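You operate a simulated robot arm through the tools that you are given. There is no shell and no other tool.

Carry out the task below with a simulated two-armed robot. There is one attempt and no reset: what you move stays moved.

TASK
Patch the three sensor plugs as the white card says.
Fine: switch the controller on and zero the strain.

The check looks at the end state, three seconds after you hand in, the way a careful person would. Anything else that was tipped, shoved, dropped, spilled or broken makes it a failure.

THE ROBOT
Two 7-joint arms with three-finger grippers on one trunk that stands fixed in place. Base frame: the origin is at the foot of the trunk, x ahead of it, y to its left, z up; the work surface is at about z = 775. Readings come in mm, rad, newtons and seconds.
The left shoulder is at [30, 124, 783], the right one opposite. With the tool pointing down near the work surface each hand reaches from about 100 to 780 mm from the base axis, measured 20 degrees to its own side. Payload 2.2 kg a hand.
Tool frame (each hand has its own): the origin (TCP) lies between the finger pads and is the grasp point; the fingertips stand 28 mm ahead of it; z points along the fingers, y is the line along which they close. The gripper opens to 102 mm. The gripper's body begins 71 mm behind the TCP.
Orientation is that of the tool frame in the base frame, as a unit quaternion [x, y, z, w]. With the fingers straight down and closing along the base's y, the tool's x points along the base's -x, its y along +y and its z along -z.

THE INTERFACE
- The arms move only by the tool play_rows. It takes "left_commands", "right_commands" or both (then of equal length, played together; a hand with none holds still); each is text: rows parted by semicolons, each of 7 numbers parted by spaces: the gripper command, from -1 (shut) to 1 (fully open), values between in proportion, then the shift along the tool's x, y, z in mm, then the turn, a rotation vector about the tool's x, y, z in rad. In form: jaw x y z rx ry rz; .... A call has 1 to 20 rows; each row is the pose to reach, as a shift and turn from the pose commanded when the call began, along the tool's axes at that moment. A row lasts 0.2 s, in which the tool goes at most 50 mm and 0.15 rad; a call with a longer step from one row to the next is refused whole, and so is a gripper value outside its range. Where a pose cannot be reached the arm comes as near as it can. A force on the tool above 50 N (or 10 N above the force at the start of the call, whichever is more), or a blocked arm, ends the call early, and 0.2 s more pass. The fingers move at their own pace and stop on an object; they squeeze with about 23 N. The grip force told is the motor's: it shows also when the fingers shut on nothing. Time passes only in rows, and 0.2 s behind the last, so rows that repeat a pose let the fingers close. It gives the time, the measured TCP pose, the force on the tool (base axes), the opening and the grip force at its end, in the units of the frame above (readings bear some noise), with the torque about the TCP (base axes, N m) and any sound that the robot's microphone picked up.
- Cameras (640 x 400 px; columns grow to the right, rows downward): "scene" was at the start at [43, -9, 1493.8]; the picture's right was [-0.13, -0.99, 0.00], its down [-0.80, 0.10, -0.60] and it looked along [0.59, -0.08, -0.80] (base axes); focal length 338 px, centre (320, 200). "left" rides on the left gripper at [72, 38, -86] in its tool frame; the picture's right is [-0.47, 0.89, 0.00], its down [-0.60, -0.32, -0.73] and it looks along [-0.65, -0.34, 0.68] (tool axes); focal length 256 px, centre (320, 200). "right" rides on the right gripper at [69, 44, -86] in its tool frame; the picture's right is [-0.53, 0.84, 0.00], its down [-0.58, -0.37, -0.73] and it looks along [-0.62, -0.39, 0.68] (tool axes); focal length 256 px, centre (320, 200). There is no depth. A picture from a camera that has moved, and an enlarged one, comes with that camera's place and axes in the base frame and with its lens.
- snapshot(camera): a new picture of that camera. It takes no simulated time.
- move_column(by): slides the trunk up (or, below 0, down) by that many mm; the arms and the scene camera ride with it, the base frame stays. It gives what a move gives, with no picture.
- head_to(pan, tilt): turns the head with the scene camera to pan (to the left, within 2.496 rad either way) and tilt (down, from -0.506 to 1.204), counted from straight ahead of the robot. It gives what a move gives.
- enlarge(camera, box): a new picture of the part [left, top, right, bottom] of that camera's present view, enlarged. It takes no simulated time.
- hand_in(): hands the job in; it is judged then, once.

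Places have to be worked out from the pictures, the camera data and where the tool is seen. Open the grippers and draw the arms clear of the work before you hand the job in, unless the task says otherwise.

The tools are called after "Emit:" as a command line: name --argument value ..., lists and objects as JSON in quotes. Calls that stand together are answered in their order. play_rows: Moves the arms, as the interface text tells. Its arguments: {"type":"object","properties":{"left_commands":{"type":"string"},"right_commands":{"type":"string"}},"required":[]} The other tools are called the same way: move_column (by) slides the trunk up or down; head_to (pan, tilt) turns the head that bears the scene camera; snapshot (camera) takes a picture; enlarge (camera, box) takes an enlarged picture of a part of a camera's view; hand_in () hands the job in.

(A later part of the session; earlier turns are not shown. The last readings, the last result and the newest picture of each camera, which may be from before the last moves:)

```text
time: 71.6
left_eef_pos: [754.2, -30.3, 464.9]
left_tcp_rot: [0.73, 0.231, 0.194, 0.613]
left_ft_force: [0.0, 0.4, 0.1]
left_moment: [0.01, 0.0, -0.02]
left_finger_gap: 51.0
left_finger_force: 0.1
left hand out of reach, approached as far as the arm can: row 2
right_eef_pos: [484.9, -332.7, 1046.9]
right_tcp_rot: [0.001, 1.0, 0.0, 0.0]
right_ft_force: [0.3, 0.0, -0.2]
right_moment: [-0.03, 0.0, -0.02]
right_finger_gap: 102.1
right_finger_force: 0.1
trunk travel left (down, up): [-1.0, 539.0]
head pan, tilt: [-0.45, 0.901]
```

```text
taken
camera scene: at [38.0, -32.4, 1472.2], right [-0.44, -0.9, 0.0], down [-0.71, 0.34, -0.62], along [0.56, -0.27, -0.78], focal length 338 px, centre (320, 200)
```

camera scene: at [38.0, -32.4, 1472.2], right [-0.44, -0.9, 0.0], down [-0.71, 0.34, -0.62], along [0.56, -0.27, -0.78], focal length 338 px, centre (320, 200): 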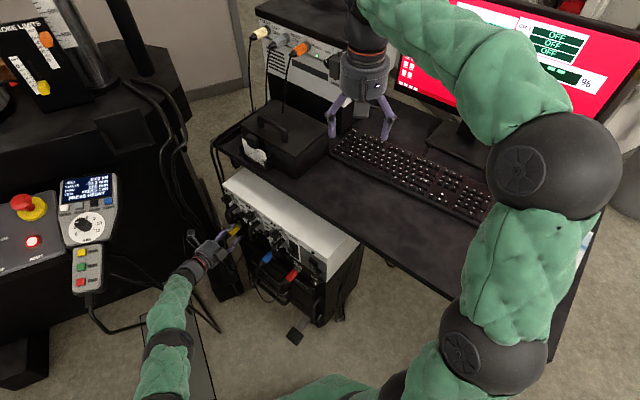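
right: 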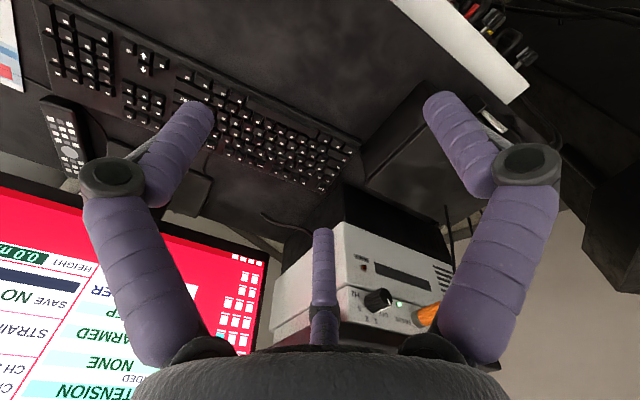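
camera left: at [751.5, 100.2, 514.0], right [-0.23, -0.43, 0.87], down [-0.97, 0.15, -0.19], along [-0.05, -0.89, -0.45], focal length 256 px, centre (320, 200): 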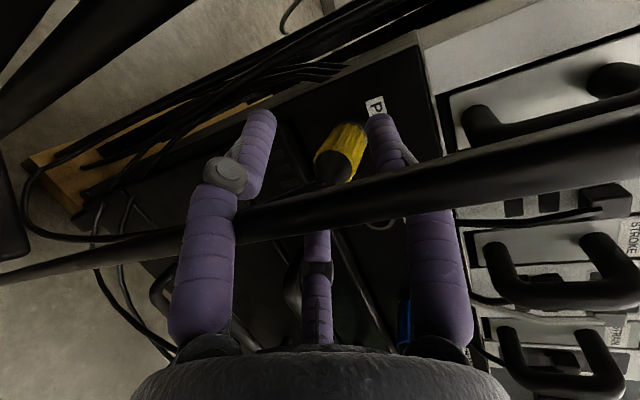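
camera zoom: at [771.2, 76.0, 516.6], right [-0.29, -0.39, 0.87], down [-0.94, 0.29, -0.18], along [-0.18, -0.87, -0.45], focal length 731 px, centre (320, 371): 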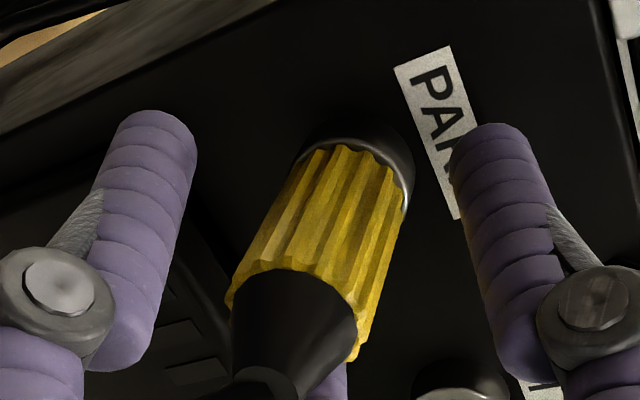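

Yaw 10°/pitch 10° is just reachable; the plug is ~2 mm low/right of the hand axis. I shift by that and close on the yellow plug.

Emit:
play_rows --left_commands "0 0.5 -1 0 0 0 0; 0 1 -2 0 0 0 0; -0.3 1 -2 0 0 0 0; -1 1 -2 0 0 0 0; -1 1 -2 0 0 0 0; -1 1 -2 0 0 0 0; -1 1 -2 0 0 0 0"

Emit:
enlarge --camera "left" --box '[240, 70, 400, 210]'

Emit:
enlarge --camera "scene" --box '[200, 215, 260, 260]'

```text
time: 73.2
left_eef_pos: [756.2, -28.9, 465.4]
left_tcp_rot: [0.73, 0.233, 0.194, 0.612]
left_ft_force: [8.3, 7.5, -1.3]
left_moment: [-0.12, -0.13, 0.04]
left_finger_gap: 25.3
left_finger_force: 23.1
left hand out of reach, approached as far as the arm can: row 1, 2, 3, 4, 5, 6, 7
right_eef_pos: [484.0, -332.7, 1046.5]
right_tcp_rot: [0.0, 1.0, 0.0, 0.0]
right_ft_force: [-1.3, -0.1, 0.5]
right_moment: [0.02, 0.01, 0.0]
right_finger_gap: 102.0
right_finger_force: 0.0
trunk travel left (down, up): [-1.0, 539.0]
head pan, tilt: [-0.45, 0.901]
```

```text
2.86 times, centred on (320, 140) of left
camera zoom: at [771.9, 77.3, 516.8], right [-0.29, -0.39, 0.87], down [-0.94, 0.28, -0.19], along [-0.17, -0.87, -0.45], focal length 731 px, centre (320, 371)
```

zoom: 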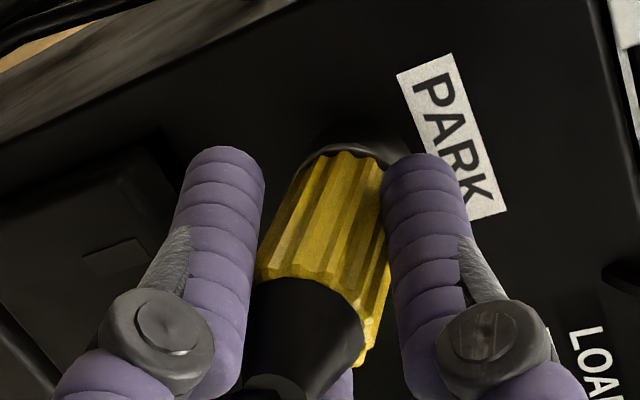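

```text
8.89 times, centred on (230, 238) of scene
camera zoom: at [38.6, -31.9, 1472.2], right [-0.44, -0.9, 0.0], down [-0.71, 0.34, -0.62], along [0.56, -0.27, -0.78], focal length 3007 px, centre (1120, -133)
```

zoom: 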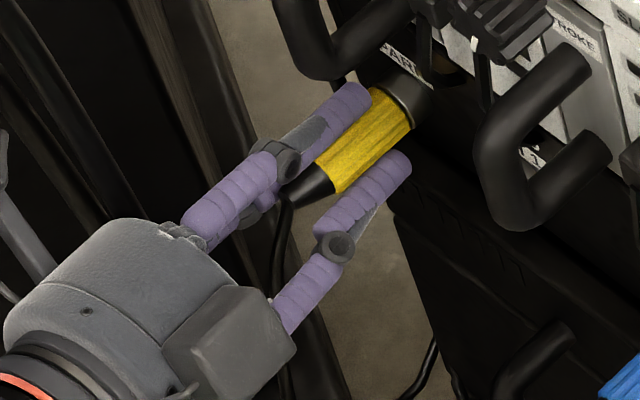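

Gripped at 25 mm gap. I pull it out along the socket axis.

Emit:
play_rows --left_commands "-1 0.5 -0.5 -3 0 0 0; -1 1 -1 -6 0 0 0; -1 1.5 -1.5 -9 0 0 0; -1 2 -2 -12 0 0 0; -1 2.6 -2.7 -16 0 0 0; -1 3.2 -3.4 -20 0 0 0; -1 3.2 -3.4 -20 0 0 0"

Emit:
enlarge --camera "left" --box '[240, 50, 400, 210]'

Emit:
enlarge --camera "scene" --box '[200, 215, 260, 260]'

```text
time: 74.8
left_eef_pos: [744.8, -13.0, 463.1]
left_tcp_rot: [0.73, 0.231, 0.194, 0.613]
left_ft_force: [0.2, 0.6, 0.4]
left_moment: [0.0, -0.01, -0.01]
left_finger_gap: 25.1
left_finger_force: 23.2
right_eef_pos: [484.8, -334.0, 1047.7]
right_tcp_rot: [0.001, 1.0, -0.001, 0.0]
right_ft_force: [-0.1, 0.1, 0.7]
right_moment: [-0.01, 0.01, 0.0]
right_finger_gap: 101.9
right_finger_force: 0.1
trunk travel left (down, up): [-1.0, 539.0]
head pan, tilt: [-0.45, 0.901]
heard: pop
```

```text
2.50 times, centred on (320, 130) of left
camera zoom: at [761.3, 93.6, 515.6], right [-0.29, -0.39, 0.87], down [-0.94, 0.29, -0.19], along [-0.18, -0.87, -0.45], focal length 640 px, centre (320, 375)
```

zoom: 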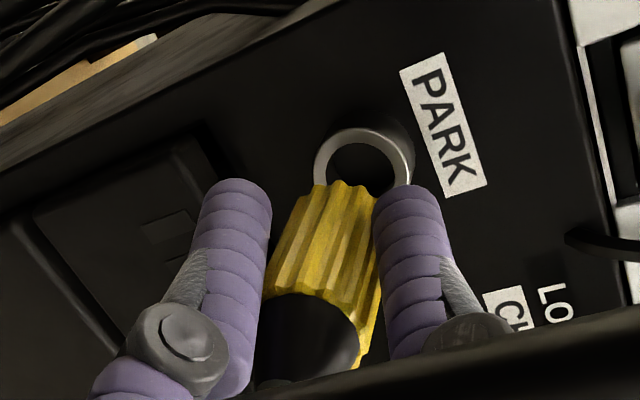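

```text
8.89 times, centred on (230, 238) of scene
camera zoom: at [38.0, -32.3, 1472.2], right [-0.44, -0.9, 0.0], down [-0.71, 0.34, -0.62], along [0.56, -0.27, -0.78], focal length 3007 px, centre (1120, -133)
```

zoom: 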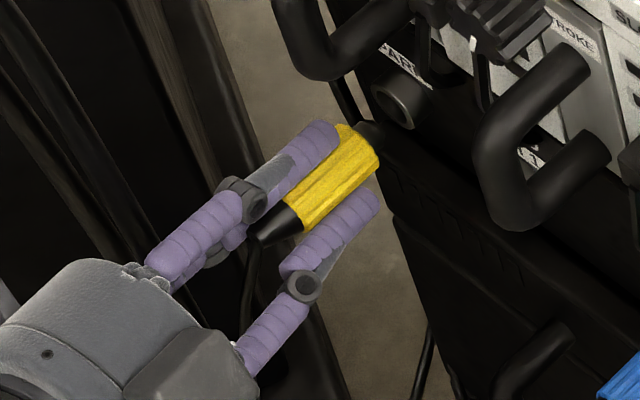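

The yellow plug is out (pop) and still aligned with the socket normal. I carry it 62 mm sideways to stand before CH1.

Emit:
play_rows --left_commands "-1 -10 -0.7 -6 0 0 0; -1 -25 -0.7 -8.5 0 0 0; -1 -40 -0.5 -10.5 0 0 0; -1 -53 -0.2 -11 0 0 0; -1 -61 0 -10 0 0 0; -1 -61 0 -10 0 0 0"

Emit:
snapshot --camera "left"

Emit:
enlarge --camera "left" --box '[250, 50, 390, 170]'

Emit:
enlarge --camera "scene" --box '[210, 225, 270, 270]'

```text
time: 76.2
left_eef_pos: [690.4, -38.8, 467.5]
left_tcp_rot: [0.731, 0.231, 0.195, 0.612]
left_ft_force: [0.1, 0.0, 0.4]
left_moment: [0.0, 0.01, -0.01]
left_finger_gap: 24.8
left_finger_force: 22.4
right_eef_pos: [483.1, -332.8, 1047.8]
right_tcp_rot: [0.001, 1.0, 0.0, 0.0]
right_ft_force: [-0.3, 0.3, -0.9]
right_moment: [-0.01, -0.01, -0.04]
right_finger_gap: 101.8
right_finger_force: 0.0
trunk travel left (down, up): [-1.0, 539.0]
head pan, tilt: [-0.45, 0.901]
```

```text
taken
camera left: at [706.4, 68.0, 519.0], right [-0.29, -0.39, 0.87], down [-0.94, 0.29, -0.19], along [-0.18, -0.87, -0.45], focal length 256 px, centre (320, 200)
```

left: 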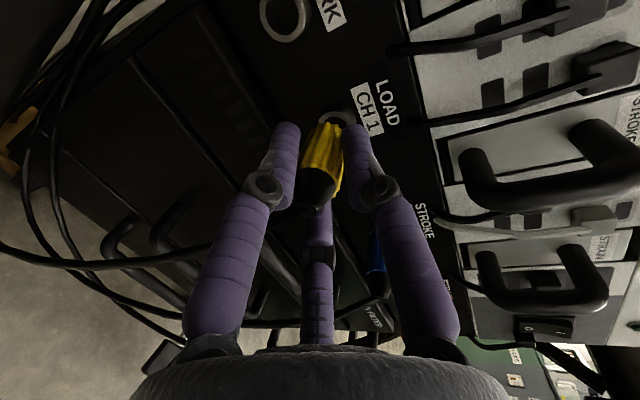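

```text
3.33 times, centred on (320, 110) of left
camera zoom: at [706.4, 68.0, 519.0], right [-0.29, -0.39, 0.87], down [-0.94, 0.29, -0.19], along [-0.18, -0.87, -0.45], focal length 853 px, centre (320, 500)
```

zoom: 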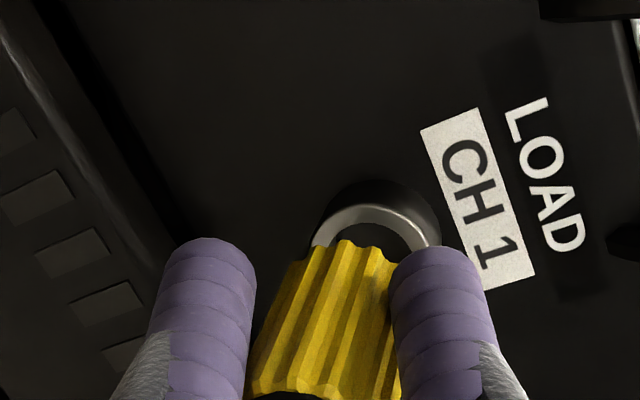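

```text
8.89 times, centred on (240, 248) of scene
camera zoom: at [38.0, -32.4, 1472.2], right [-0.44, -0.9, 0.0], down [-0.71, 0.34, -0.62], along [0.56, -0.27, -0.78], focal length 3007 px, centre (1031, -222)
```

zoom: 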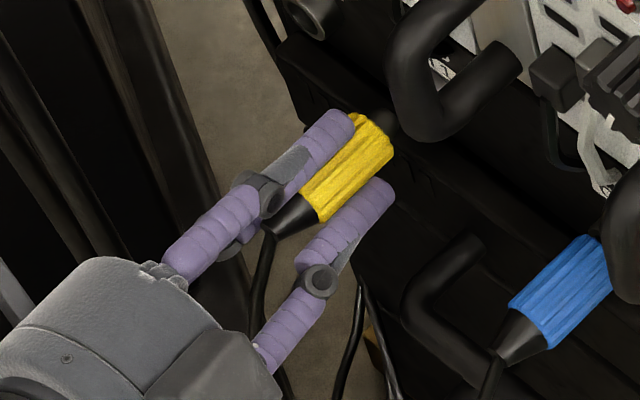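

Close to CH1 now; I zoom in to compare ring and plug-front positions precisely.

Emit:
enlarge --camera "left" --box '[290, 90, 370, 150]'

Emit:
enlarge --camera "scene" --box '[225, 228, 255, 252]'

```text
6.67 times, centred on (330, 120) of left
camera zoom: at [706.4, 68.0, 519.0], right [-0.29, -0.39, 0.87], down [-0.94, 0.29, -0.19], along [-0.18, -0.87, -0.45], focal length 1707 px, centre (253, 733)
```

zoom: 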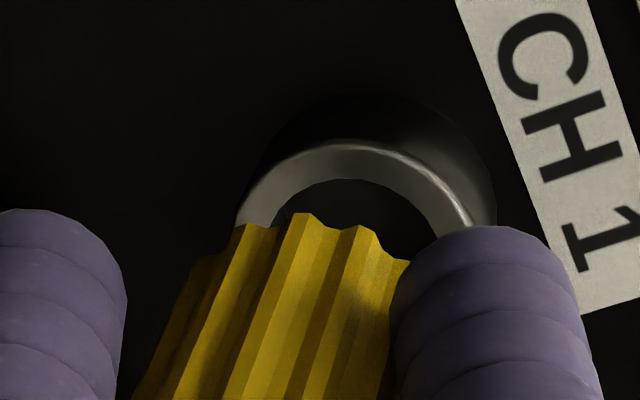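

```text
16.00 times, centred on (240, 240) of scene
camera zoom: at [38.0, -32.4, 1472.2], right [-0.44, -0.9, 0.0], down [-0.71, 0.34, -0.62], along [0.56, -0.27, -0.78], focal length 5412 px, centre (1600, -440)
```

zoom: 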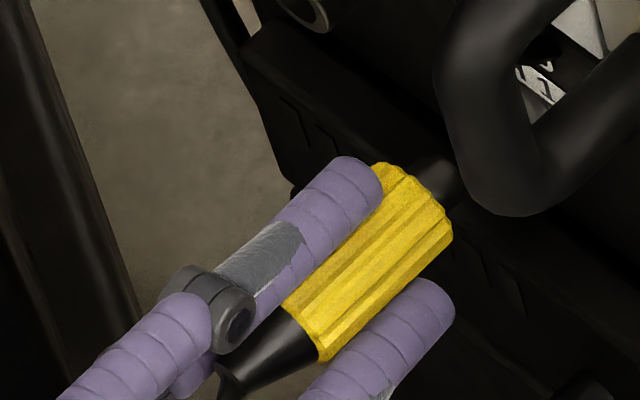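

CH1's ring is at (717, −89, 463); the plug needs to go 1.4 mm in −x and 1.5 mm down. I correct and advance 8 mm along the socket axis.

Emit:
play_rows --left_commands "-1 -1.4 -1.5 0 0 0 0; -1 -2 -0.8 4 0 0 0; -1 -2.7 -0.1 7.8 0 0 0; -1 -2.7 -0.1 7.8 0 0 0"

Emit:
enlarge --camera "left" --box '[290, 90, 370, 150]'

Emit:
enlarge --camera "scene" --box '[225, 228, 255, 252]'

```text
time: 77.2
left_eef_pos: [692.6, -46.2, 465.3]
left_tcp_rot: [0.73, 0.231, 0.194, 0.613]
left_ft_force: [0.5, -0.2, -0.4]
left_moment: [0.03, -0.03, -0.02]
left_finger_gap: 25.2
left_finger_force: 23.2
right_eef_pos: [484.7, -333.3, 1047.1]
right_tcp_rot: [0.0, 1.0, 0.0, 0.0]
right_ft_force: [-0.6, -0.3, -0.3]
right_moment: [-0.03, -0.04, -0.01]
right_finger_gap: 102.1
right_finger_force: 0.0
trunk travel left (down, up): [-1.0, 539.0]
head pan, tilt: [-0.45, 0.901]
```

```text
6.67 times, centred on (330, 120) of left
camera zoom: at [708.6, 59.6, 517.8], right [-0.29, -0.39, 0.87], down [-0.94, 0.29, -0.19], along [-0.18, -0.87, -0.45], focal length 1707 px, centre (253, 733)
```

zoom: 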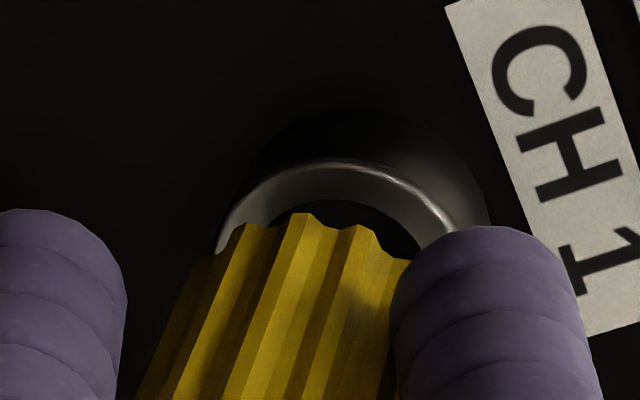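

```text
16.00 times, centred on (240, 240) of scene
camera zoom: at [38.0, -32.4, 1472.2], right [-0.44, -0.9, 0.0], down [-0.71, 0.34, -0.62], along [0.56, -0.27, -0.78], focal length 5412 px, centre (1600, -440)
```

zoom: 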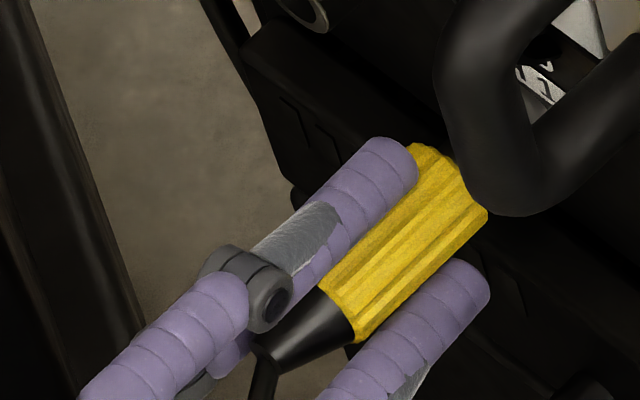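

Aligned within ~0.6 mm. I continue inserting 6 mm.

Emit:
play_rows --left_commands "-1 -0.4 -0.2 2 0 0 0; -1 -0.7 0.2 4 0 0 0; -1 -1 0.5 6 0 0 0; -1 -1 0.5 6 0 0 0"

Emit:
enlarge --camera "left" --box '[290, 90, 370, 150]'

Emit:
enlarge --camera "scene" --box '[225, 228, 255, 252]'

```text
time: 78.2
left_eef_pos: [695.7, -54.1, 466.5]
left_tcp_rot: [0.73, 0.231, 0.194, 0.613]
left_ft_force: [-1.0, -0.5, -1.1]
left_moment: [-0.01, 0.02, 0.01]
left_finger_gap: 24.9
left_finger_force: 23.4
right_eef_pos: [482.9, -331.6, 1046.6]
right_tcp_rot: [0.0, 1.0, 0.001, 0.0]
right_ft_force: [0.4, 0.1, 0.3]
right_moment: [0.01, -0.01, -0.01]
right_finger_gap: 102.1
right_finger_force: 0.0
trunk travel left (down, up): [-1.0, 539.0]
head pan, tilt: [-0.45, 0.901]
```

```text
6.67 times, centred on (330, 120) of left
camera zoom: at [711.5, 53.5, 517.6], right [-0.29, -0.39, 0.87], down [-0.94, 0.29, -0.19], along [-0.18, -0.87, -0.45], focal length 1707 px, centre (253, 733)
```

zoom: 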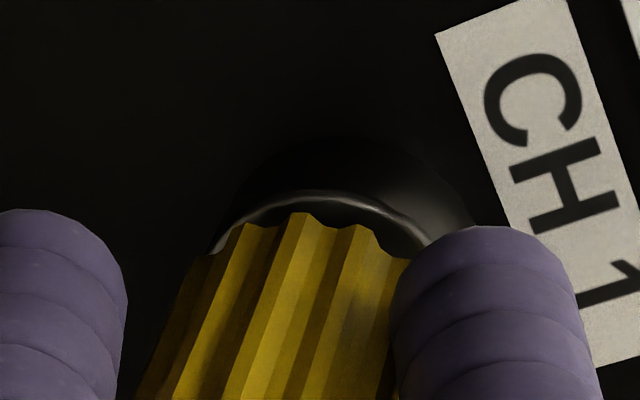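

```text
16.00 times, centred on (240, 240) of scene
camera zoom: at [38.0, -32.4, 1472.2], right [-0.44, -0.9, 0.0], down [-0.71, 0.34, -0.62], along [0.56, -0.27, -0.78], focal length 5412 px, centre (1600, -440)
```

zoom: 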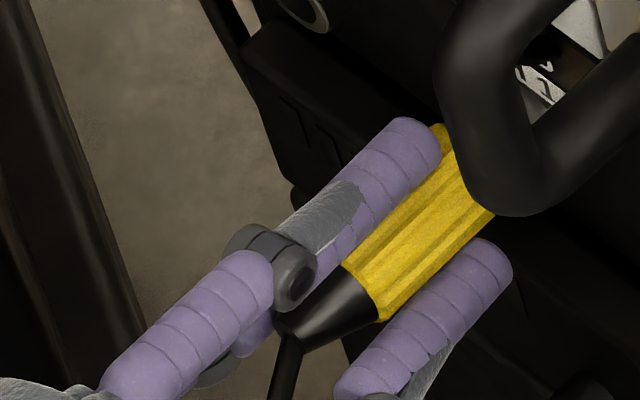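

About 2–4 mm remain to the seat; alignment off by <1 mm (hand slightly high). I push on 4 mm with a small downward correction.

Emit:
play_rows --left_commands "-1 0.2 -0.6 0.5 0 0 0; -1 0.2 -0.6 1.5 0 0 0; -1 0.1 -0.4 2.5 0 0 0; -1 0 -0.2 3.5 0 0 0; -1 -0.1 -0.1 4.5 0 0 0; -1 -0.1 -0.1 4.5 0 0 0"

Emit:
enlarge --camera "left" --box '[290, 90, 370, 150]'

Emit:
enlarge --camera "scene" --box '[225, 228, 255, 252]'

```text
time: 79.6
left_eef_pos: [695.9, -54.4, 464.8]
left_tcp_rot: [0.73, 0.232, 0.195, 0.613]
left_ft_force: [-14.8, 18.1, 5.0]
left_moment: [-0.09, -0.04, -0.22]
left_finger_gap: 24.9
left_finger_force: 23.4
right_eef_pos: [483.9, -331.6, 1048.0]
right_tcp_rot: [0.0, 1.0, 0.0, 0.0]
right_ft_force: [0.2, 0.2, 0.0]
right_moment: [0.03, 0.02, 0.02]
right_finger_gap: 101.9
right_finger_force: 0.0
trunk travel left (down, up): [-1.0, 539.0]
head pan, tilt: [-0.45, 0.901]
```

```text
6.67 times, centred on (330, 120) of left
camera zoom: at [712.6, 51.7, 516.0], right [-0.29, -0.39, 0.87], down [-0.94, 0.28, -0.19], along [-0.18, -0.87, -0.45], focal length 1707 px, centre (253, 733)
```

zoom: 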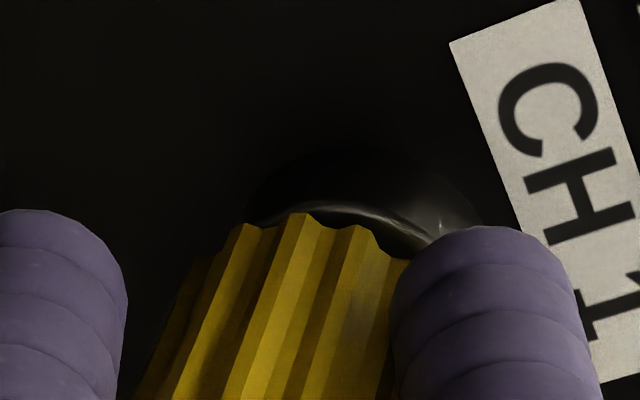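

```text
16.00 times, centred on (240, 240) of scene
camera zoom: at [36.6, -31.1, 1472.3], right [-0.43, -0.9, 0.0], down [-0.71, 0.34, -0.62], along [0.56, -0.27, -0.78], focal length 5412 px, centre (1600, -440)
```

zoom: 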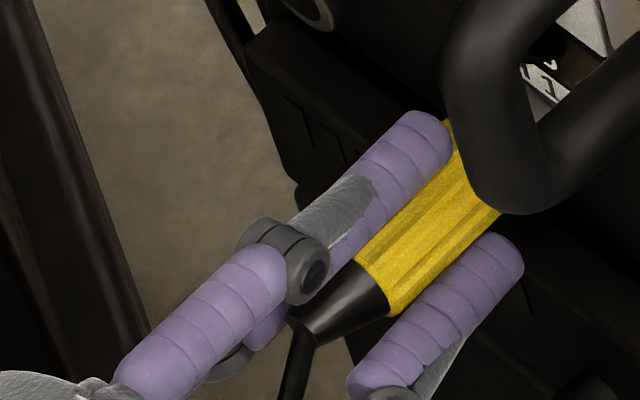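

About 22 N resistance at seating depth, as with the other two. I press 1.5 mm more to be sure it is home.

Emit:
play_rows --left_commands "-1 -0.3 -0.3 1 0 0 0; -1 -0.5 -0.2 2 0 0 0; -1 -0.5 -0.2 2 0 0 0"

Emit:
enlarge --camera "left" --box '[290, 90, 370, 150]'

Emit:
enlarge --camera "scene" --box '[225, 228, 255, 252]'

```text
time: 80.4
left_eef_pos: [698.0, -56.6, 465.2]
left_tcp_rot: [0.73, 0.232, 0.194, 0.613]
left_ft_force: [-11.4, 20.2, 0.9]
left_moment: [-0.06, -0.05, -0.25]
left_finger_gap: 25.0
left_finger_force: 23.1
right_eef_pos: [484.2, -331.6, 1047.1]
right_tcp_rot: [0.0, 1.0, 0.0, 0.0]
right_ft_force: [0.6, 0.0, -0.4]
right_moment: [0.02, -0.03, 0.0]
right_finger_gap: 101.9
right_finger_force: 0.1
trunk travel left (down, up): [-1.0, 539.0]
head pan, tilt: [-0.45, 0.901]
```

```text
6.67 times, centred on (330, 120) of left
camera zoom: at [714.1, 49.1, 515.9], right [-0.29, -0.39, 0.87], down [-0.94, 0.29, -0.19], along [-0.18, -0.87, -0.45], focal length 1707 px, centre (253, 733)
```

zoom: 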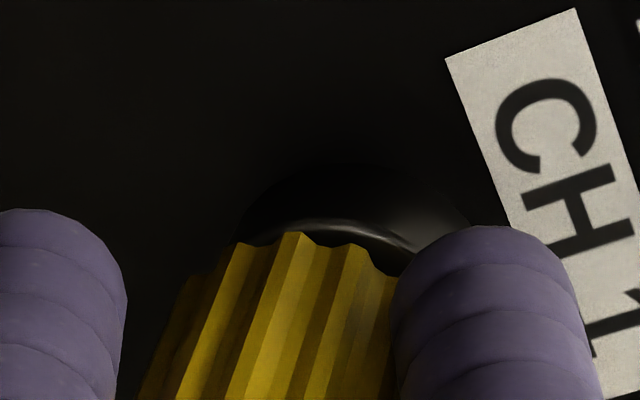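

```text
16.00 times, centred on (240, 240) of scene
camera zoom: at [37.3, -31.3, 1472.2], right [-0.44, -0.9, 0.0], down [-0.71, 0.34, -0.62], along [0.56, -0.27, -0.78], focal length 5412 px, centre (1600, -440)
```

zoom: 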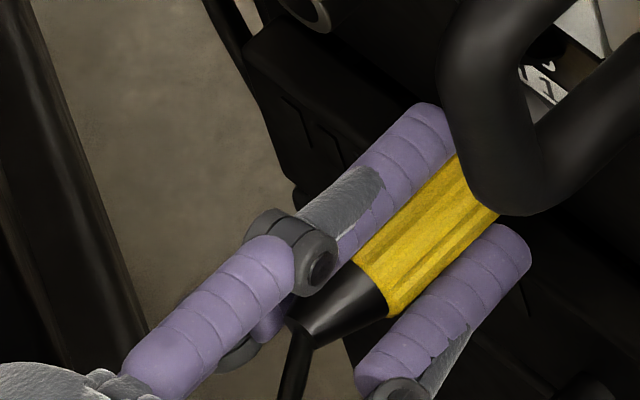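

The plug holds while the hand slips, so it is engaged. I ease off, open and withdraw along the socket axis.

Emit:
play_rows --left_commands "-1 0.3 0 -1.5 0 0 0; -0.5 0.3 0 -1.5 0 0 0; -0.1 0.3 0 -1.5 0 0 0; 0 0.3 0 -1.5 0 0 0; 0 1.5 -1.5 -9 0 0 0; 0 3 -3 -18 0 0 0; 0 3 -3 -18 0 0 0"

Emit:
enlarge --camera "left" --box '[250, 60, 390, 180]'

Emit:
enlarge --camera "scene" --box '[210, 225, 270, 270]'

```text
time: 82.0
left_eef_pos: [689.2, -40.7, 463.0]
left_tcp_rot: [0.73, 0.231, 0.194, 0.613]
left_ft_force: [0.0, 0.1, -0.2]
left_moment: [-0.01, -0.01, 0.03]
left_finger_gap: 51.1
left_finger_force: 0.1
right_eef_pos: [484.1, -332.7, 1046.5]
right_tcp_rot: [0.001, 1.0, 0.0, 0.0]
right_ft_force: [0.0, -0.3, 0.0]
right_moment: [-0.02, 0.01, 0.03]
right_finger_gap: 102.1
right_finger_force: 0.1
trunk travel left (down, up): [-1.0, 539.0]
head pan, tilt: [-0.45, 0.901]
```

```text
3.33 times, centred on (320, 120) of left
camera zoom: at [705.3, 65.0, 515.0], right [-0.29, -0.39, 0.87], down [-0.94, 0.29, -0.19], along [-0.18, -0.87, -0.45], focal length 853 px, centre (320, 467)
```

zoom: 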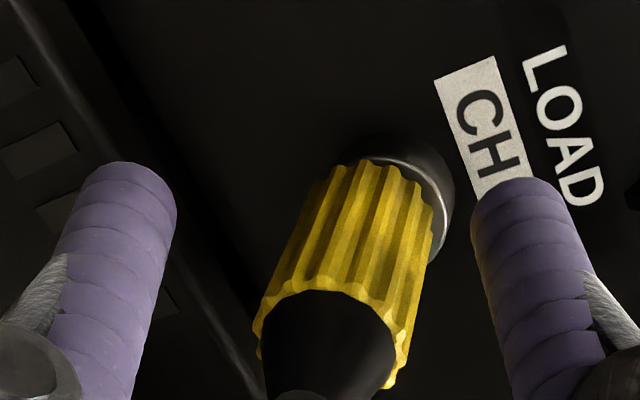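

```text
8.89 times, centred on (240, 248) of scene
camera zoom: at [37.9, -32.3, 1472.2], right [-0.44, -0.9, 0.0], down [-0.71, 0.34, -0.62], along [0.56, -0.27, -0.78], focal length 3007 px, centre (1031, -222)
```

zoom: 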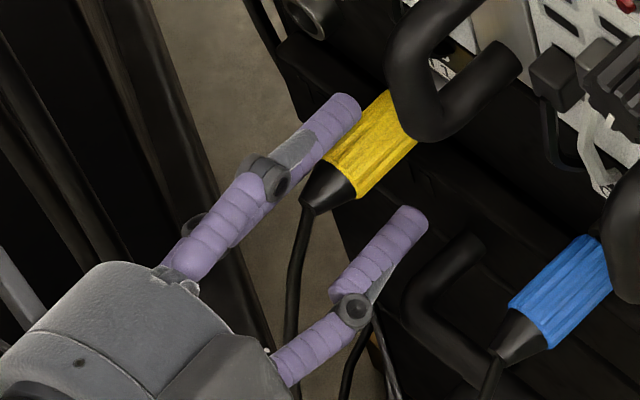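

Yellow stays in CH1: all three plugs are patched as the card says. I withdraw the left hand, lifting and moving back toward the robot side.

Emit:
play_rows --left_commands "0 3.2 -3.4 -19.4 0 0 0; 0 6.4 -6.8 -38.9 0 0 0; 0 -12.5 11.4 -50.4 0 0 0; 0 -40.4 28.6 -68.4 0 0 0; 0 -79.1 46.3 -83 0 0 0; 0 -117 43.5 -99 0 0 0; 0 -117 43.5 -99 0 0 0"

Emit:
snapshot --camera "left"

Emit:
snapshot --camera "scene"

Emit:
enlarge --camera "scene" --box '[210, 200, 330, 300]'

```text
time: 83.6
left_eef_pos: [542.8, -35.4, 520.9]
left_tcp_rot: [0.731, 0.231, 0.193, 0.613]
left_ft_force: [0.4, 0.1, -0.2]
left_moment: [0.02, -0.04, 0.0]
left_finger_gap: 50.9
left_finger_force: 0.1
right_eef_pos: [484.0, -333.9, 1047.1]
right_tcp_rot: [0.0, 1.0, 0.0, 0.0]
right_ft_force: [0.6, 0.2, 0.5]
right_moment: [-0.01, 0.0, 0.03]
right_finger_gap: 101.9
right_finger_force: 0.0
trunk travel left (down, up): [-1.0, 539.0]
head pan, tilt: [-0.45, 0.901]
```

```text
taken
camera left: at [558.6, 69.6, 573.1], right [-0.29, -0.39, 0.87], down [-0.94, 0.29, -0.19], along [-0.18, -0.87, -0.45], focal length 256 px, centre (320, 200)
```

left: 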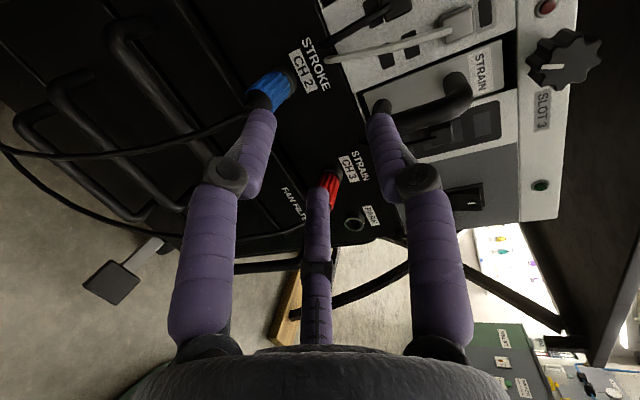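

```text
taken
camera scene: at [37.9, -32.3, 1472.2], right [-0.44, -0.9, 0.0], down [-0.71, 0.34, -0.62], along [0.56, -0.27, -0.78], focal length 338 px, centre (320, 200)
```

scene: 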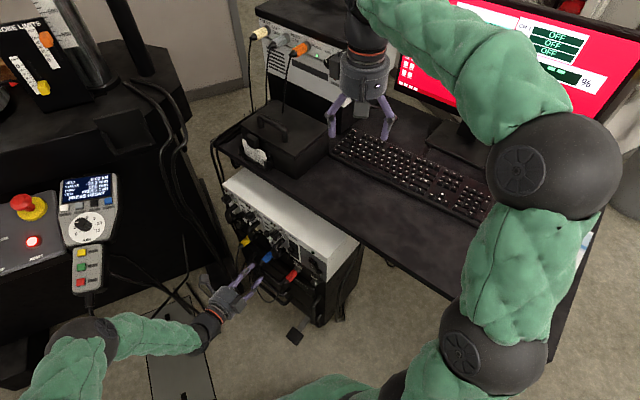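

```text
4.00 times, centred on (270, 250) of scene
camera zoom: at [37.9, -32.3, 1472.2], right [-0.44, -0.9, 0.0], down [-0.71, 0.34, -0.62], along [0.56, -0.27, -0.78], focal length 1353 px, centre (520, 0)
```

zoom: 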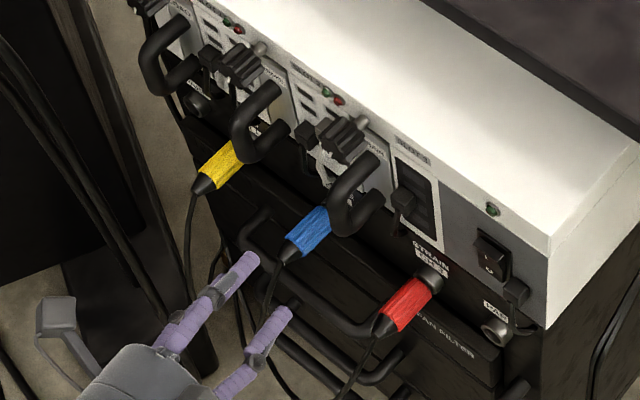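

All three plugs sit in their sockets. Next the controller's rocker switch (at about (468,−212,580), I-end up): I turn the hand to pitch 30° down, fully opened, so that the upper finger leads, and move in front of the rocker.

Emit:
play_rows --left_commands "0 -30 5 -12 0.0871 -0.0379 0.0138; 0.3 -60 10 -24 0.1742 -0.0758 0.0276; 0.7 -90 15 -36 0.2612 -0.1136 0.0413; 1 -120 20 -48 0.3483 -0.1515 0.0551; 1 -140 22.6 -56.5 0.3483 -0.1515 0.0551; 1 -140 22.6 -56.5 0.3483 -0.1515 0.0551"

Emit:
snapshot --camera "left"

Emit:
snapshot --camera "scene"

Emit:
enlarge --camera "scene" --box '[290, 230, 370, 290]'

```text
time: 85.0
left_eef_pos: [398.9, -72.8, 554.3]
left_tcp_rot: [0.844, 0.195, 0.112, 0.488]
left_ft_force: [-0.1, -0.8, 0.3]
left_moment: [-0.05, -0.01, 0.02]
left_finger_gap: 102.1
left_finger_force: 0.2
right_eef_pos: [484.7, -333.7, 1046.4]
right_tcp_rot: [0.0, 1.0, 0.001, 0.0]
right_ft_force: [0.6, 0.6, 0.4]
right_moment: [0.02, 0.01, 0.0]
right_finger_gap: 101.9
right_finger_force: 0.0
trunk travel left (down, up): [-1.0, 539.0]
head pan, tilt: [-0.45, 0.901]
```

```text
taken
camera left: at [441.1, 8.4, 630.0], right [-0.22, -0.6, 0.77], down [-0.89, 0.45, 0.09], along [-0.4, -0.66, -0.64], focal length 256 px, centre (320, 200)
```

left: 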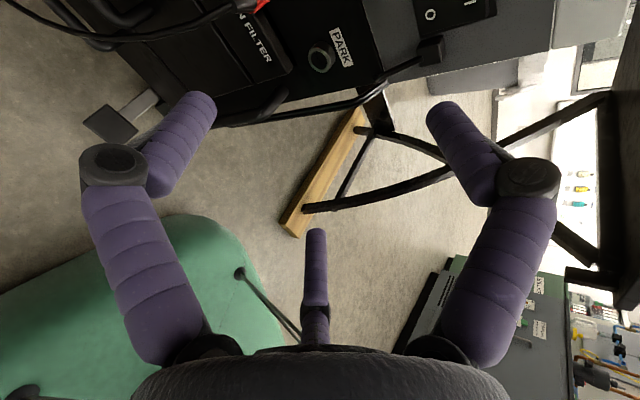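

```text
taken
camera scene: at [37.9, -32.3, 1472.2], right [-0.44, -0.9, 0.0], down [-0.71, 0.34, -0.62], along [0.56, -0.27, -0.78], focal length 338 px, centre (320, 200)
```

scene: 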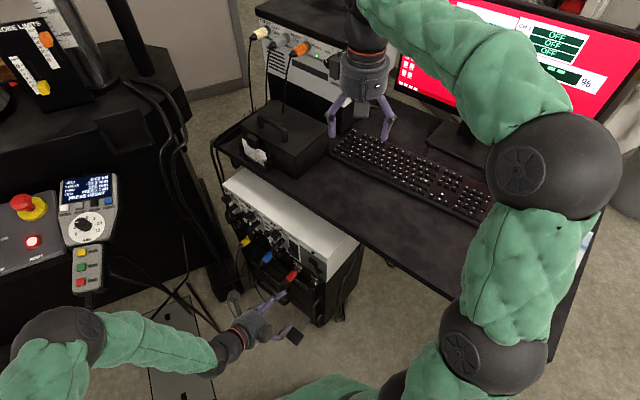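

```text
6.67 times, centred on (330, 260) of scene
camera zoom: at [37.9, -32.3, 1472.2], right [-0.44, -0.9, 0.0], down [-0.71, 0.34, -0.62], along [0.56, -0.27, -0.78], focal length 2255 px, centre (253, -200)
```

zoom: 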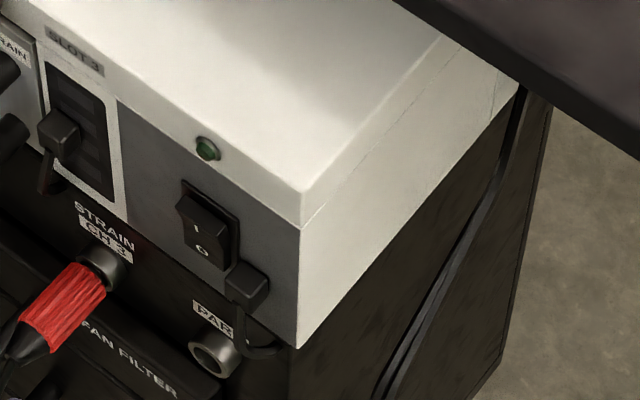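

The rocker's I end computes to about (468.5, −209.5, 590) and the upper finger's tip is on line with it, ~98 mm out. I advance 75 mm straight toward the panel and check.

Emit:
play_rows --left_commands "1 0.5 10 17.3 0 0 0; 1 1 20 34.7 0 0 0; 1 1.4 30 52 0 0 0; 1 1.4 37.5 65 0 0 0; 1 1.4 37.5 65 0 0 0"

Emit:
snapshot --camera "left"

Emit:
enlarge --camera "scene" --box '[290, 230, 370, 290]'

```text
time: 86.2
left_eef_pos: [431.4, -138.7, 555.0]
left_tcp_rot: [0.844, 0.193, 0.113, 0.487]
left_ft_force: [0.9, -0.8, -0.6]
left_moment: [0.02, 0.01, 0.03]
left_finger_gap: 102.2
left_finger_force: 0.1
right_eef_pos: [483.8, -332.4, 1046.7]
right_tcp_rot: [0.0, 1.0, 0.0, 0.0]
right_ft_force: [-1.4, 0.0, 0.3]
right_moment: [0.0, 0.02, 0.01]
right_finger_gap: 102.3
right_finger_force: 0.0
trunk travel left (down, up): [-1.0, 539.0]
head pan, tilt: [-0.45, 0.901]
```

```text
taken
camera left: at [473.5, -58.2, 630.6], right [-0.22, -0.6, 0.77], down [-0.89, 0.45, 0.09], along [-0.4, -0.66, -0.64], focal length 256 px, centre (320, 200)
```

left: 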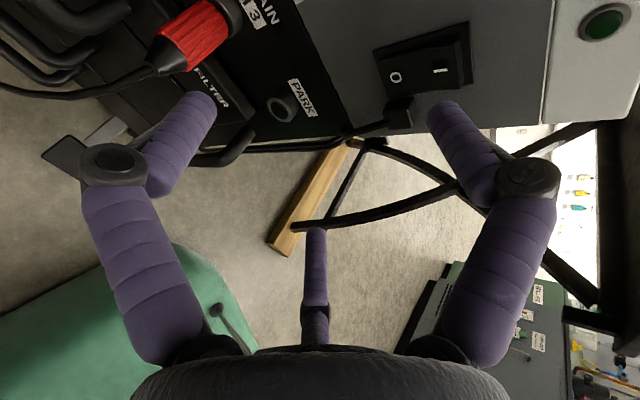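

```text
6.67 times, centred on (330, 260) of scene
camera zoom: at [37.9, -32.4, 1472.2], right [-0.44, -0.9, 0.0], down [-0.71, 0.34, -0.62], along [0.56, -0.27, -0.78], focal length 2255 px, centre (253, -200)
```

zoom: 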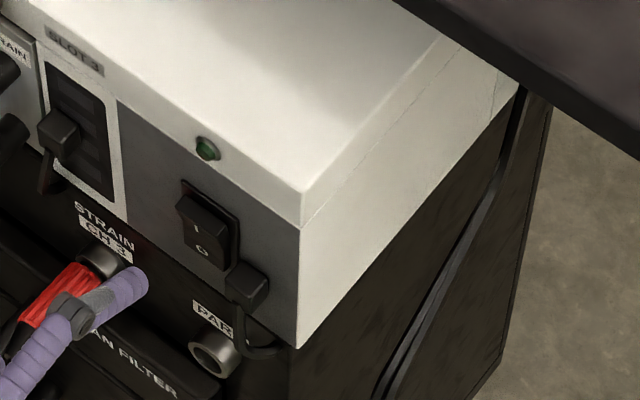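

The finger tip is on line with the I half of the rocker, ~26 mm away. I advance 20 mm and then press in small steps.

Emit:
play_rows --left_commands "1 0 5 8.7 0 0 0; 1 0 10.5 16.5 0 0 0; 1 0 11.7 18.5 0 0 0; 1 0 12.7 20.2 0 0 0; 1 0 13.7 22 0 0 0; 1 0 14.7 23.7 0 0 0"

Emit:
snapshot --camera "left"

Emit:
enlarge --camera "scene" --box '[290, 230, 370, 290]'

```text
time: 87.6
left_eef_pos: [444.8, -165.3, 557.5]
left_tcp_rot: [0.844, 0.195, 0.111, 0.487]
left_ft_force: [-0.5, 0.9, -0.1]
left_moment: [-0.02, 0.0, 0.0]
left_finger_gap: 102.1
left_finger_force: 0.0
right_eef_pos: [483.4, -332.4, 1047.2]
right_tcp_rot: [0.0, 1.0, 0.0, 0.001]
right_ft_force: [0.7, -0.7, -0.8]
right_moment: [0.02, -0.01, 0.01]
right_finger_gap: 102.0
right_finger_force: 0.0
trunk travel left (down, up): [-1.0, 539.0]
head pan, tilt: [-0.45, 0.901]
```

```text
taken
camera left: at [487.2, -82.9, 632.0], right [-0.22, -0.6, 0.77], down [-0.89, 0.45, 0.09], along [-0.4, -0.66, -0.64], focal length 256 px, centre (320, 200)
```

left: 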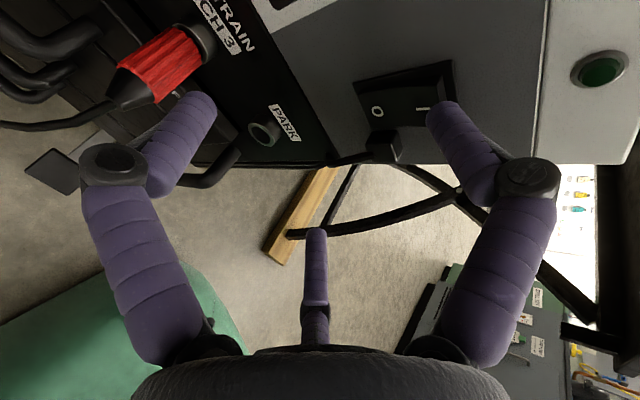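

```text
6.67 times, centred on (330, 260) of scene
camera zoom: at [37.9, -32.4, 1472.2], right [-0.44, -0.9, 0.0], down [-0.71, 0.34, -0.62], along [0.56, -0.27, -0.78], focal length 2255 px, centre (253, -200)
```

zoom: 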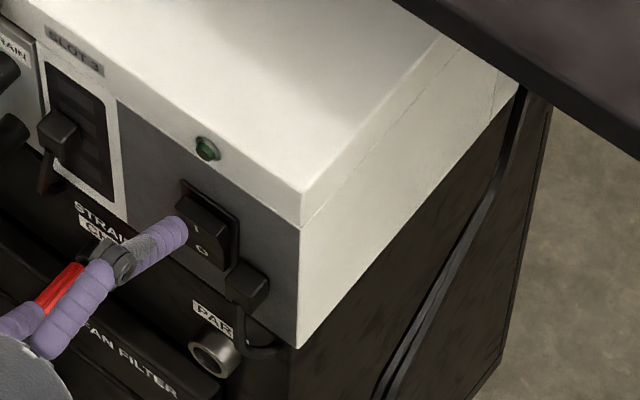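

The tip is just short of the rocker's I face. I press on in 2 mm steps, watching force and sound.

Emit:
play_rows --left_commands "1 0 1 1.7 0 0 0; 1 0 2 3.5 0 0 0; 1 0 3 5.2 0 0 0; 1 0 4 6.9 0 0 0"

Emit:
enlarge --camera "left" --box '[340, 40, 480, 160]'

Emit:
enlarge --camera "scene" --box '[300, 240, 350, 280]'

```text
time: 88.6
left_eef_pos: [447.7, -172.8, 556.8]
left_tcp_rot: [0.844, 0.194, 0.113, 0.487]
left_ft_force: [-0.6, 0.2, 0.0]
left_moment: [-0.02, -0.01, -0.03]
left_finger_gap: 102.0
left_finger_force: 0.1
right_eef_pos: [484.4, -332.9, 1047.2]
right_tcp_rot: [0.001, 1.0, 0.0, 0.0]
right_ft_force: [0.2, 0.2, 0.1]
right_moment: [0.03, -0.06, 0.0]
right_finger_gap: 102.0
right_finger_force: 0.0
trunk travel left (down, up): [-1.0, 539.0]
head pan, tilt: [-0.45, 0.901]
```

```text
3.33 times, centred on (410, 100) of left
camera zoom: at [490.8, -90.0, 631.9], right [-0.22, -0.6, 0.77], down [-0.89, 0.45, 0.09], along [-0.4, -0.66, -0.64], focal length 853 px, centre (20, 533)
```

zoom: 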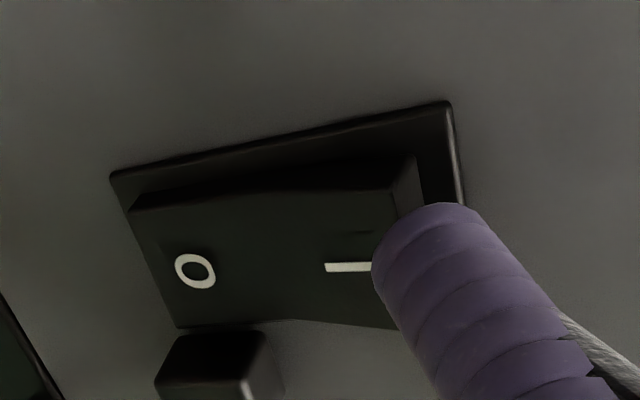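

```text
10.00 times, centred on (325, 260) of scene
camera zoom: at [37.9, -32.4, 1472.2], right [-0.44, -0.9, 0.0], down [-0.71, 0.34, -0.62], along [0.56, -0.27, -0.78], focal length 3383 px, centre (270, -400)
```

zoom: 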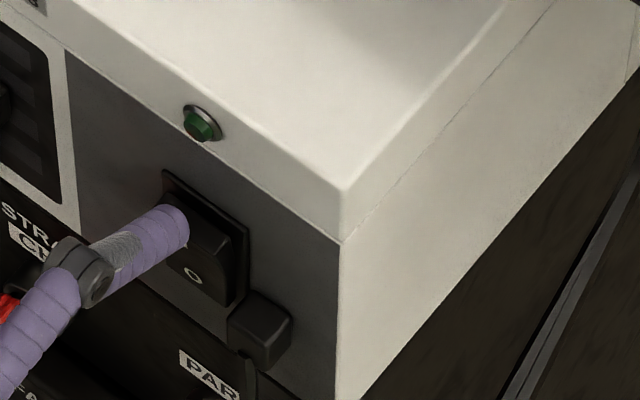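

The tip sits at the very upper edge of the rocker. I back off 3 mm, shift 6 mm down onto the I half, and press again.

Emit:
play_rows --left_commands "1 0 -1.5 -2.6 0 0 0; 1 0 -6.7 0.4 0 0 0; 1 0 -5.2 3 0 0 0; 1 0 -4.2 4.7 0 0 0; 1 0 -3.2 6.5 0 0 0; 1 0 -2.2 8.2 0 0 0"

Emit:
enlarge --camera "left" --box '[340, 40, 480, 160]'

Emit:
enlarge --camera "scene" --box '[300, 240, 350, 280]'

```text
time: 90.0
left_eef_pos: [451.8, -176.7, 550.3]
left_tcp_rot: [0.843, 0.194, 0.113, 0.489]
left_ft_force: [-11.2, 13.9, 16.1]
left_moment: [-1.4, -0.6, -0.06]
left_finger_gap: 102.5
left_finger_force: 0.4
right_eef_pos: [483.6, -331.3, 1047.8]
right_tcp_rot: [0.0, 1.0, 0.0, 0.001]
right_ft_force: [0.0, 0.5, 0.3]
right_moment: [-0.01, -0.04, -0.03]
right_finger_gap: 102.0
right_finger_force: 0.1
trunk travel left (down, up): [-1.0, 539.0]
head pan, tilt: [-0.45, 0.901]
```

```text
3.33 times, centred on (410, 100) of left
camera zoom: at [493.4, -94.3, 626.7], right [-0.23, -0.6, 0.77], down [-0.89, 0.45, 0.09], along [-0.4, -0.66, -0.63], focal length 853 px, centre (20, 533)
```

zoom: 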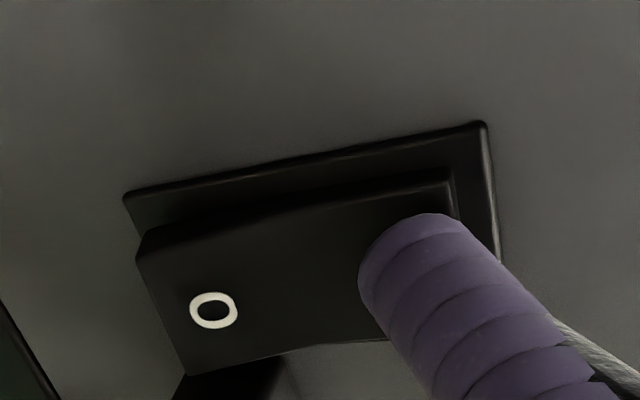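

```text
10.00 times, centred on (325, 260) of scene
camera zoom: at [36.1, -30.7, 1472.5], right [-0.44, -0.9, 0.0], down [-0.7, 0.34, -0.62], along [0.56, -0.27, -0.78], focal length 3383 px, centre (270, -400)
```

zoom: 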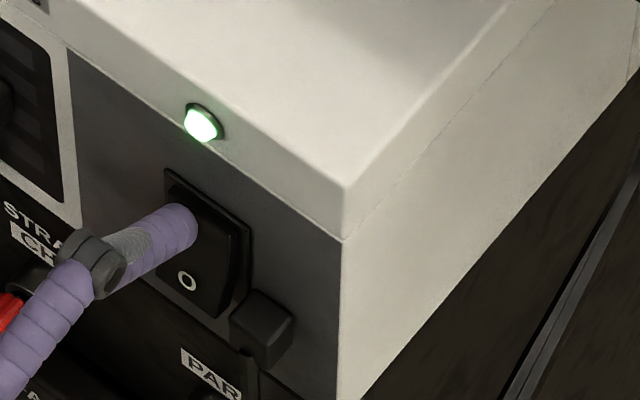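

The green LED lit: the controller is on. I back the hand off and look at the screen.

Emit:
play_rows --left_commands "1 0 -2 -3.5 0 0 0; 1 0 -10 -17.3 0 0 0; 1 0 -25 -43.4 0 0 0; 1 0 -45 -78 0 0 0; 1 0 -55 -95 0 0 0"

Emit:
head_to --pan -0.6 --tilt 0.7

Emit:
snapshot --camera "scene"

Emit:
enlarge --camera "scene" --box '[420, 70, 560, 190]'

```text
time: 91.2
left_eef_pos: [402.8, -75.9, 547.1]
left_tcp_rot: [0.844, 0.194, 0.112, 0.487]
left_ft_force: [0.3, -0.9, -0.7]
left_moment: [-0.01, -0.01, 0.0]
left_finger_gap: 101.8
left_finger_force: 0.2
right_eef_pos: [484.5, -332.8, 1046.6]
right_tcp_rot: [0.001, 1.0, 0.0, 0.0]
right_ft_force: [0.2, -0.9, 0.1]
right_moment: [-0.02, -0.01, -0.01]
right_finger_gap: 101.9
right_finger_force: 0.1
trunk travel left (down, up): [-1.0, 539.0]
head pan, tilt: [-0.45, 0.901]
```

```text
time: 92.0
left_eef_pos: [403.1, -78.7, 548.9]
left_tcp_rot: [0.844, 0.193, 0.112, 0.488]
left_ft_force: [-0.9, -0.5, -0.5]
left_moment: [0.01, 0.01, -0.04]
left_finger_gap: 101.8
left_finger_force: 0.0
right_eef_pos: [482.8, -333.2, 1046.8]
right_tcp_rot: [0.0, 1.0, 0.0, 0.0]
right_ft_force: [0.3, -0.1, 0.3]
right_moment: [0.01, 0.01, 0.03]
right_finger_gap: 102.0
right_finger_force: 0.0
trunk travel left (down, up): [-1.0, 539.0]
head pan, tilt: [-0.6, 0.7]
```

```text
taken
camera scene: at [40.0, -47.4, 1488.3], right [-0.56, -0.83, 0.0], down [-0.53, 0.36, -0.76], along [0.63, -0.43, -0.64], focal length 338 px, centre (320, 200)
```

scene: 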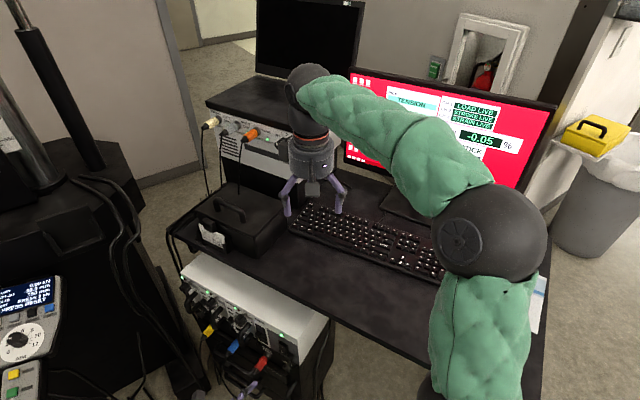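

```text
3.33 times, centred on (490, 130) of scene
camera zoom: at [40.0, -47.4, 1488.3], right [-0.56, -0.83, 0.0], down [-0.53, 0.36, -0.76], along [0.63, -0.43, -0.64], focal length 1128 px, centre (-247, 433)
```

zoom: 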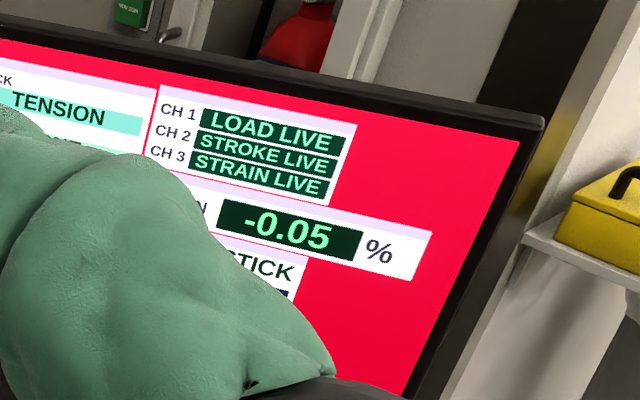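

The screen shows LOAD, STROKE and STRAIN LIVE, so all plugs are properly seated; strain reads −0.05 %. Now I bring the left hand, pointing straight at the panel, in front of the STRAIN module's knob (about (567,−137,650)).

Emit:
play_rows --left_commands "0.6 25 25 -6 -0.13 0 0; 0.3 50 50 -12 -0.26 0 0; 0.3 75 75 -18 -0.39 0 0; 0.3 100 90 -24 -0.5236 0 0; 0.3 121.6 100.8 -28.9 -0.5236 0 0; 0.3 121.6 100.8 -28.9 -0.5236 0 0"

Emit:
snapshot --camera "left"

Emit:
snapshot --camera "scene"

Emit:
enlarge --camera "left" --box '[240, 0, 420, 140]'

```text
time: 93.4
left_eef_pos: [522.0, -47.5, 650.5]
left_tcp_rot: [0.689, 0.158, 0.158, 0.689]
left_ft_force: [0.6, -0.4, 0.0]
left_moment: [0.01, 0.0, 0.03]
left_finger_gap: 66.3
left_finger_force: 0.0
right_eef_pos: [484.3, -332.5, 1046.7]
right_tcp_rot: [0.0, 1.0, 0.0, 0.0]
right_ft_force: [-0.6, -0.3, -0.3]
right_moment: [0.02, 0.02, -0.01]
right_finger_gap: 102.1
right_finger_force: 0.0
trunk travel left (down, up): [-1.0, 539.0]
head pan, tilt: [-0.6, 0.7]
```

```text
taken
camera left: at [550.0, 61.3, 687.9], right [-0.42, -0.2, 0.89], down [-0.86, 0.39, -0.32], along [-0.28, -0.9, -0.34], focal length 256 px, centre (320, 200)
```

left: 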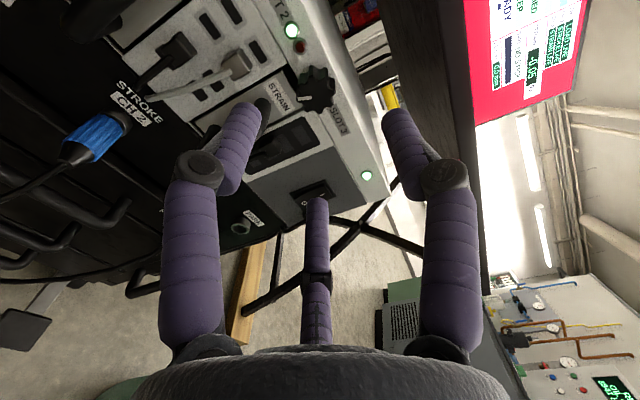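

```text
taken
camera scene: at [39.9, -47.5, 1488.3], right [-0.57, -0.82, 0.0], down [-0.53, 0.36, -0.76], along [0.63, -0.43, -0.64], focal length 338 px, centre (320, 200)
```

scene: 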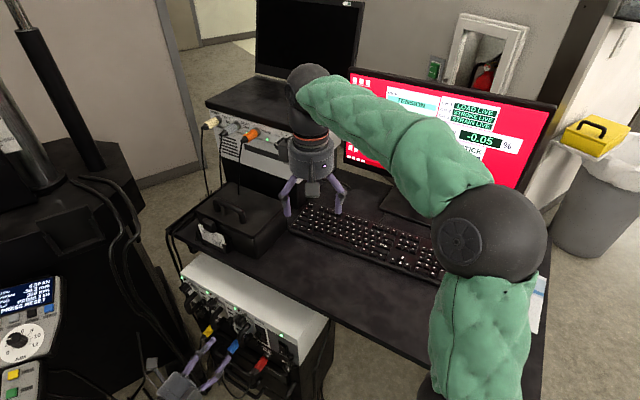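

```text
2.86 times, centred on (330, 70) of left
camera zoom: at [550.0, 61.3, 687.9], right [-0.42, -0.2, 0.89], down [-0.86, 0.39, -0.32], along [-0.28, -0.9, -0.34], focal length 731 px, centre (291, 571)
```

zoom: 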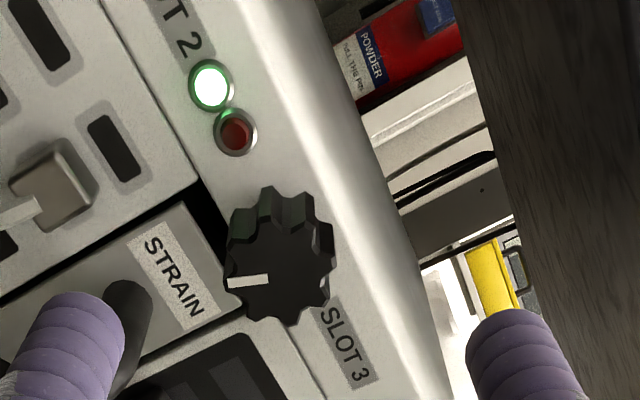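

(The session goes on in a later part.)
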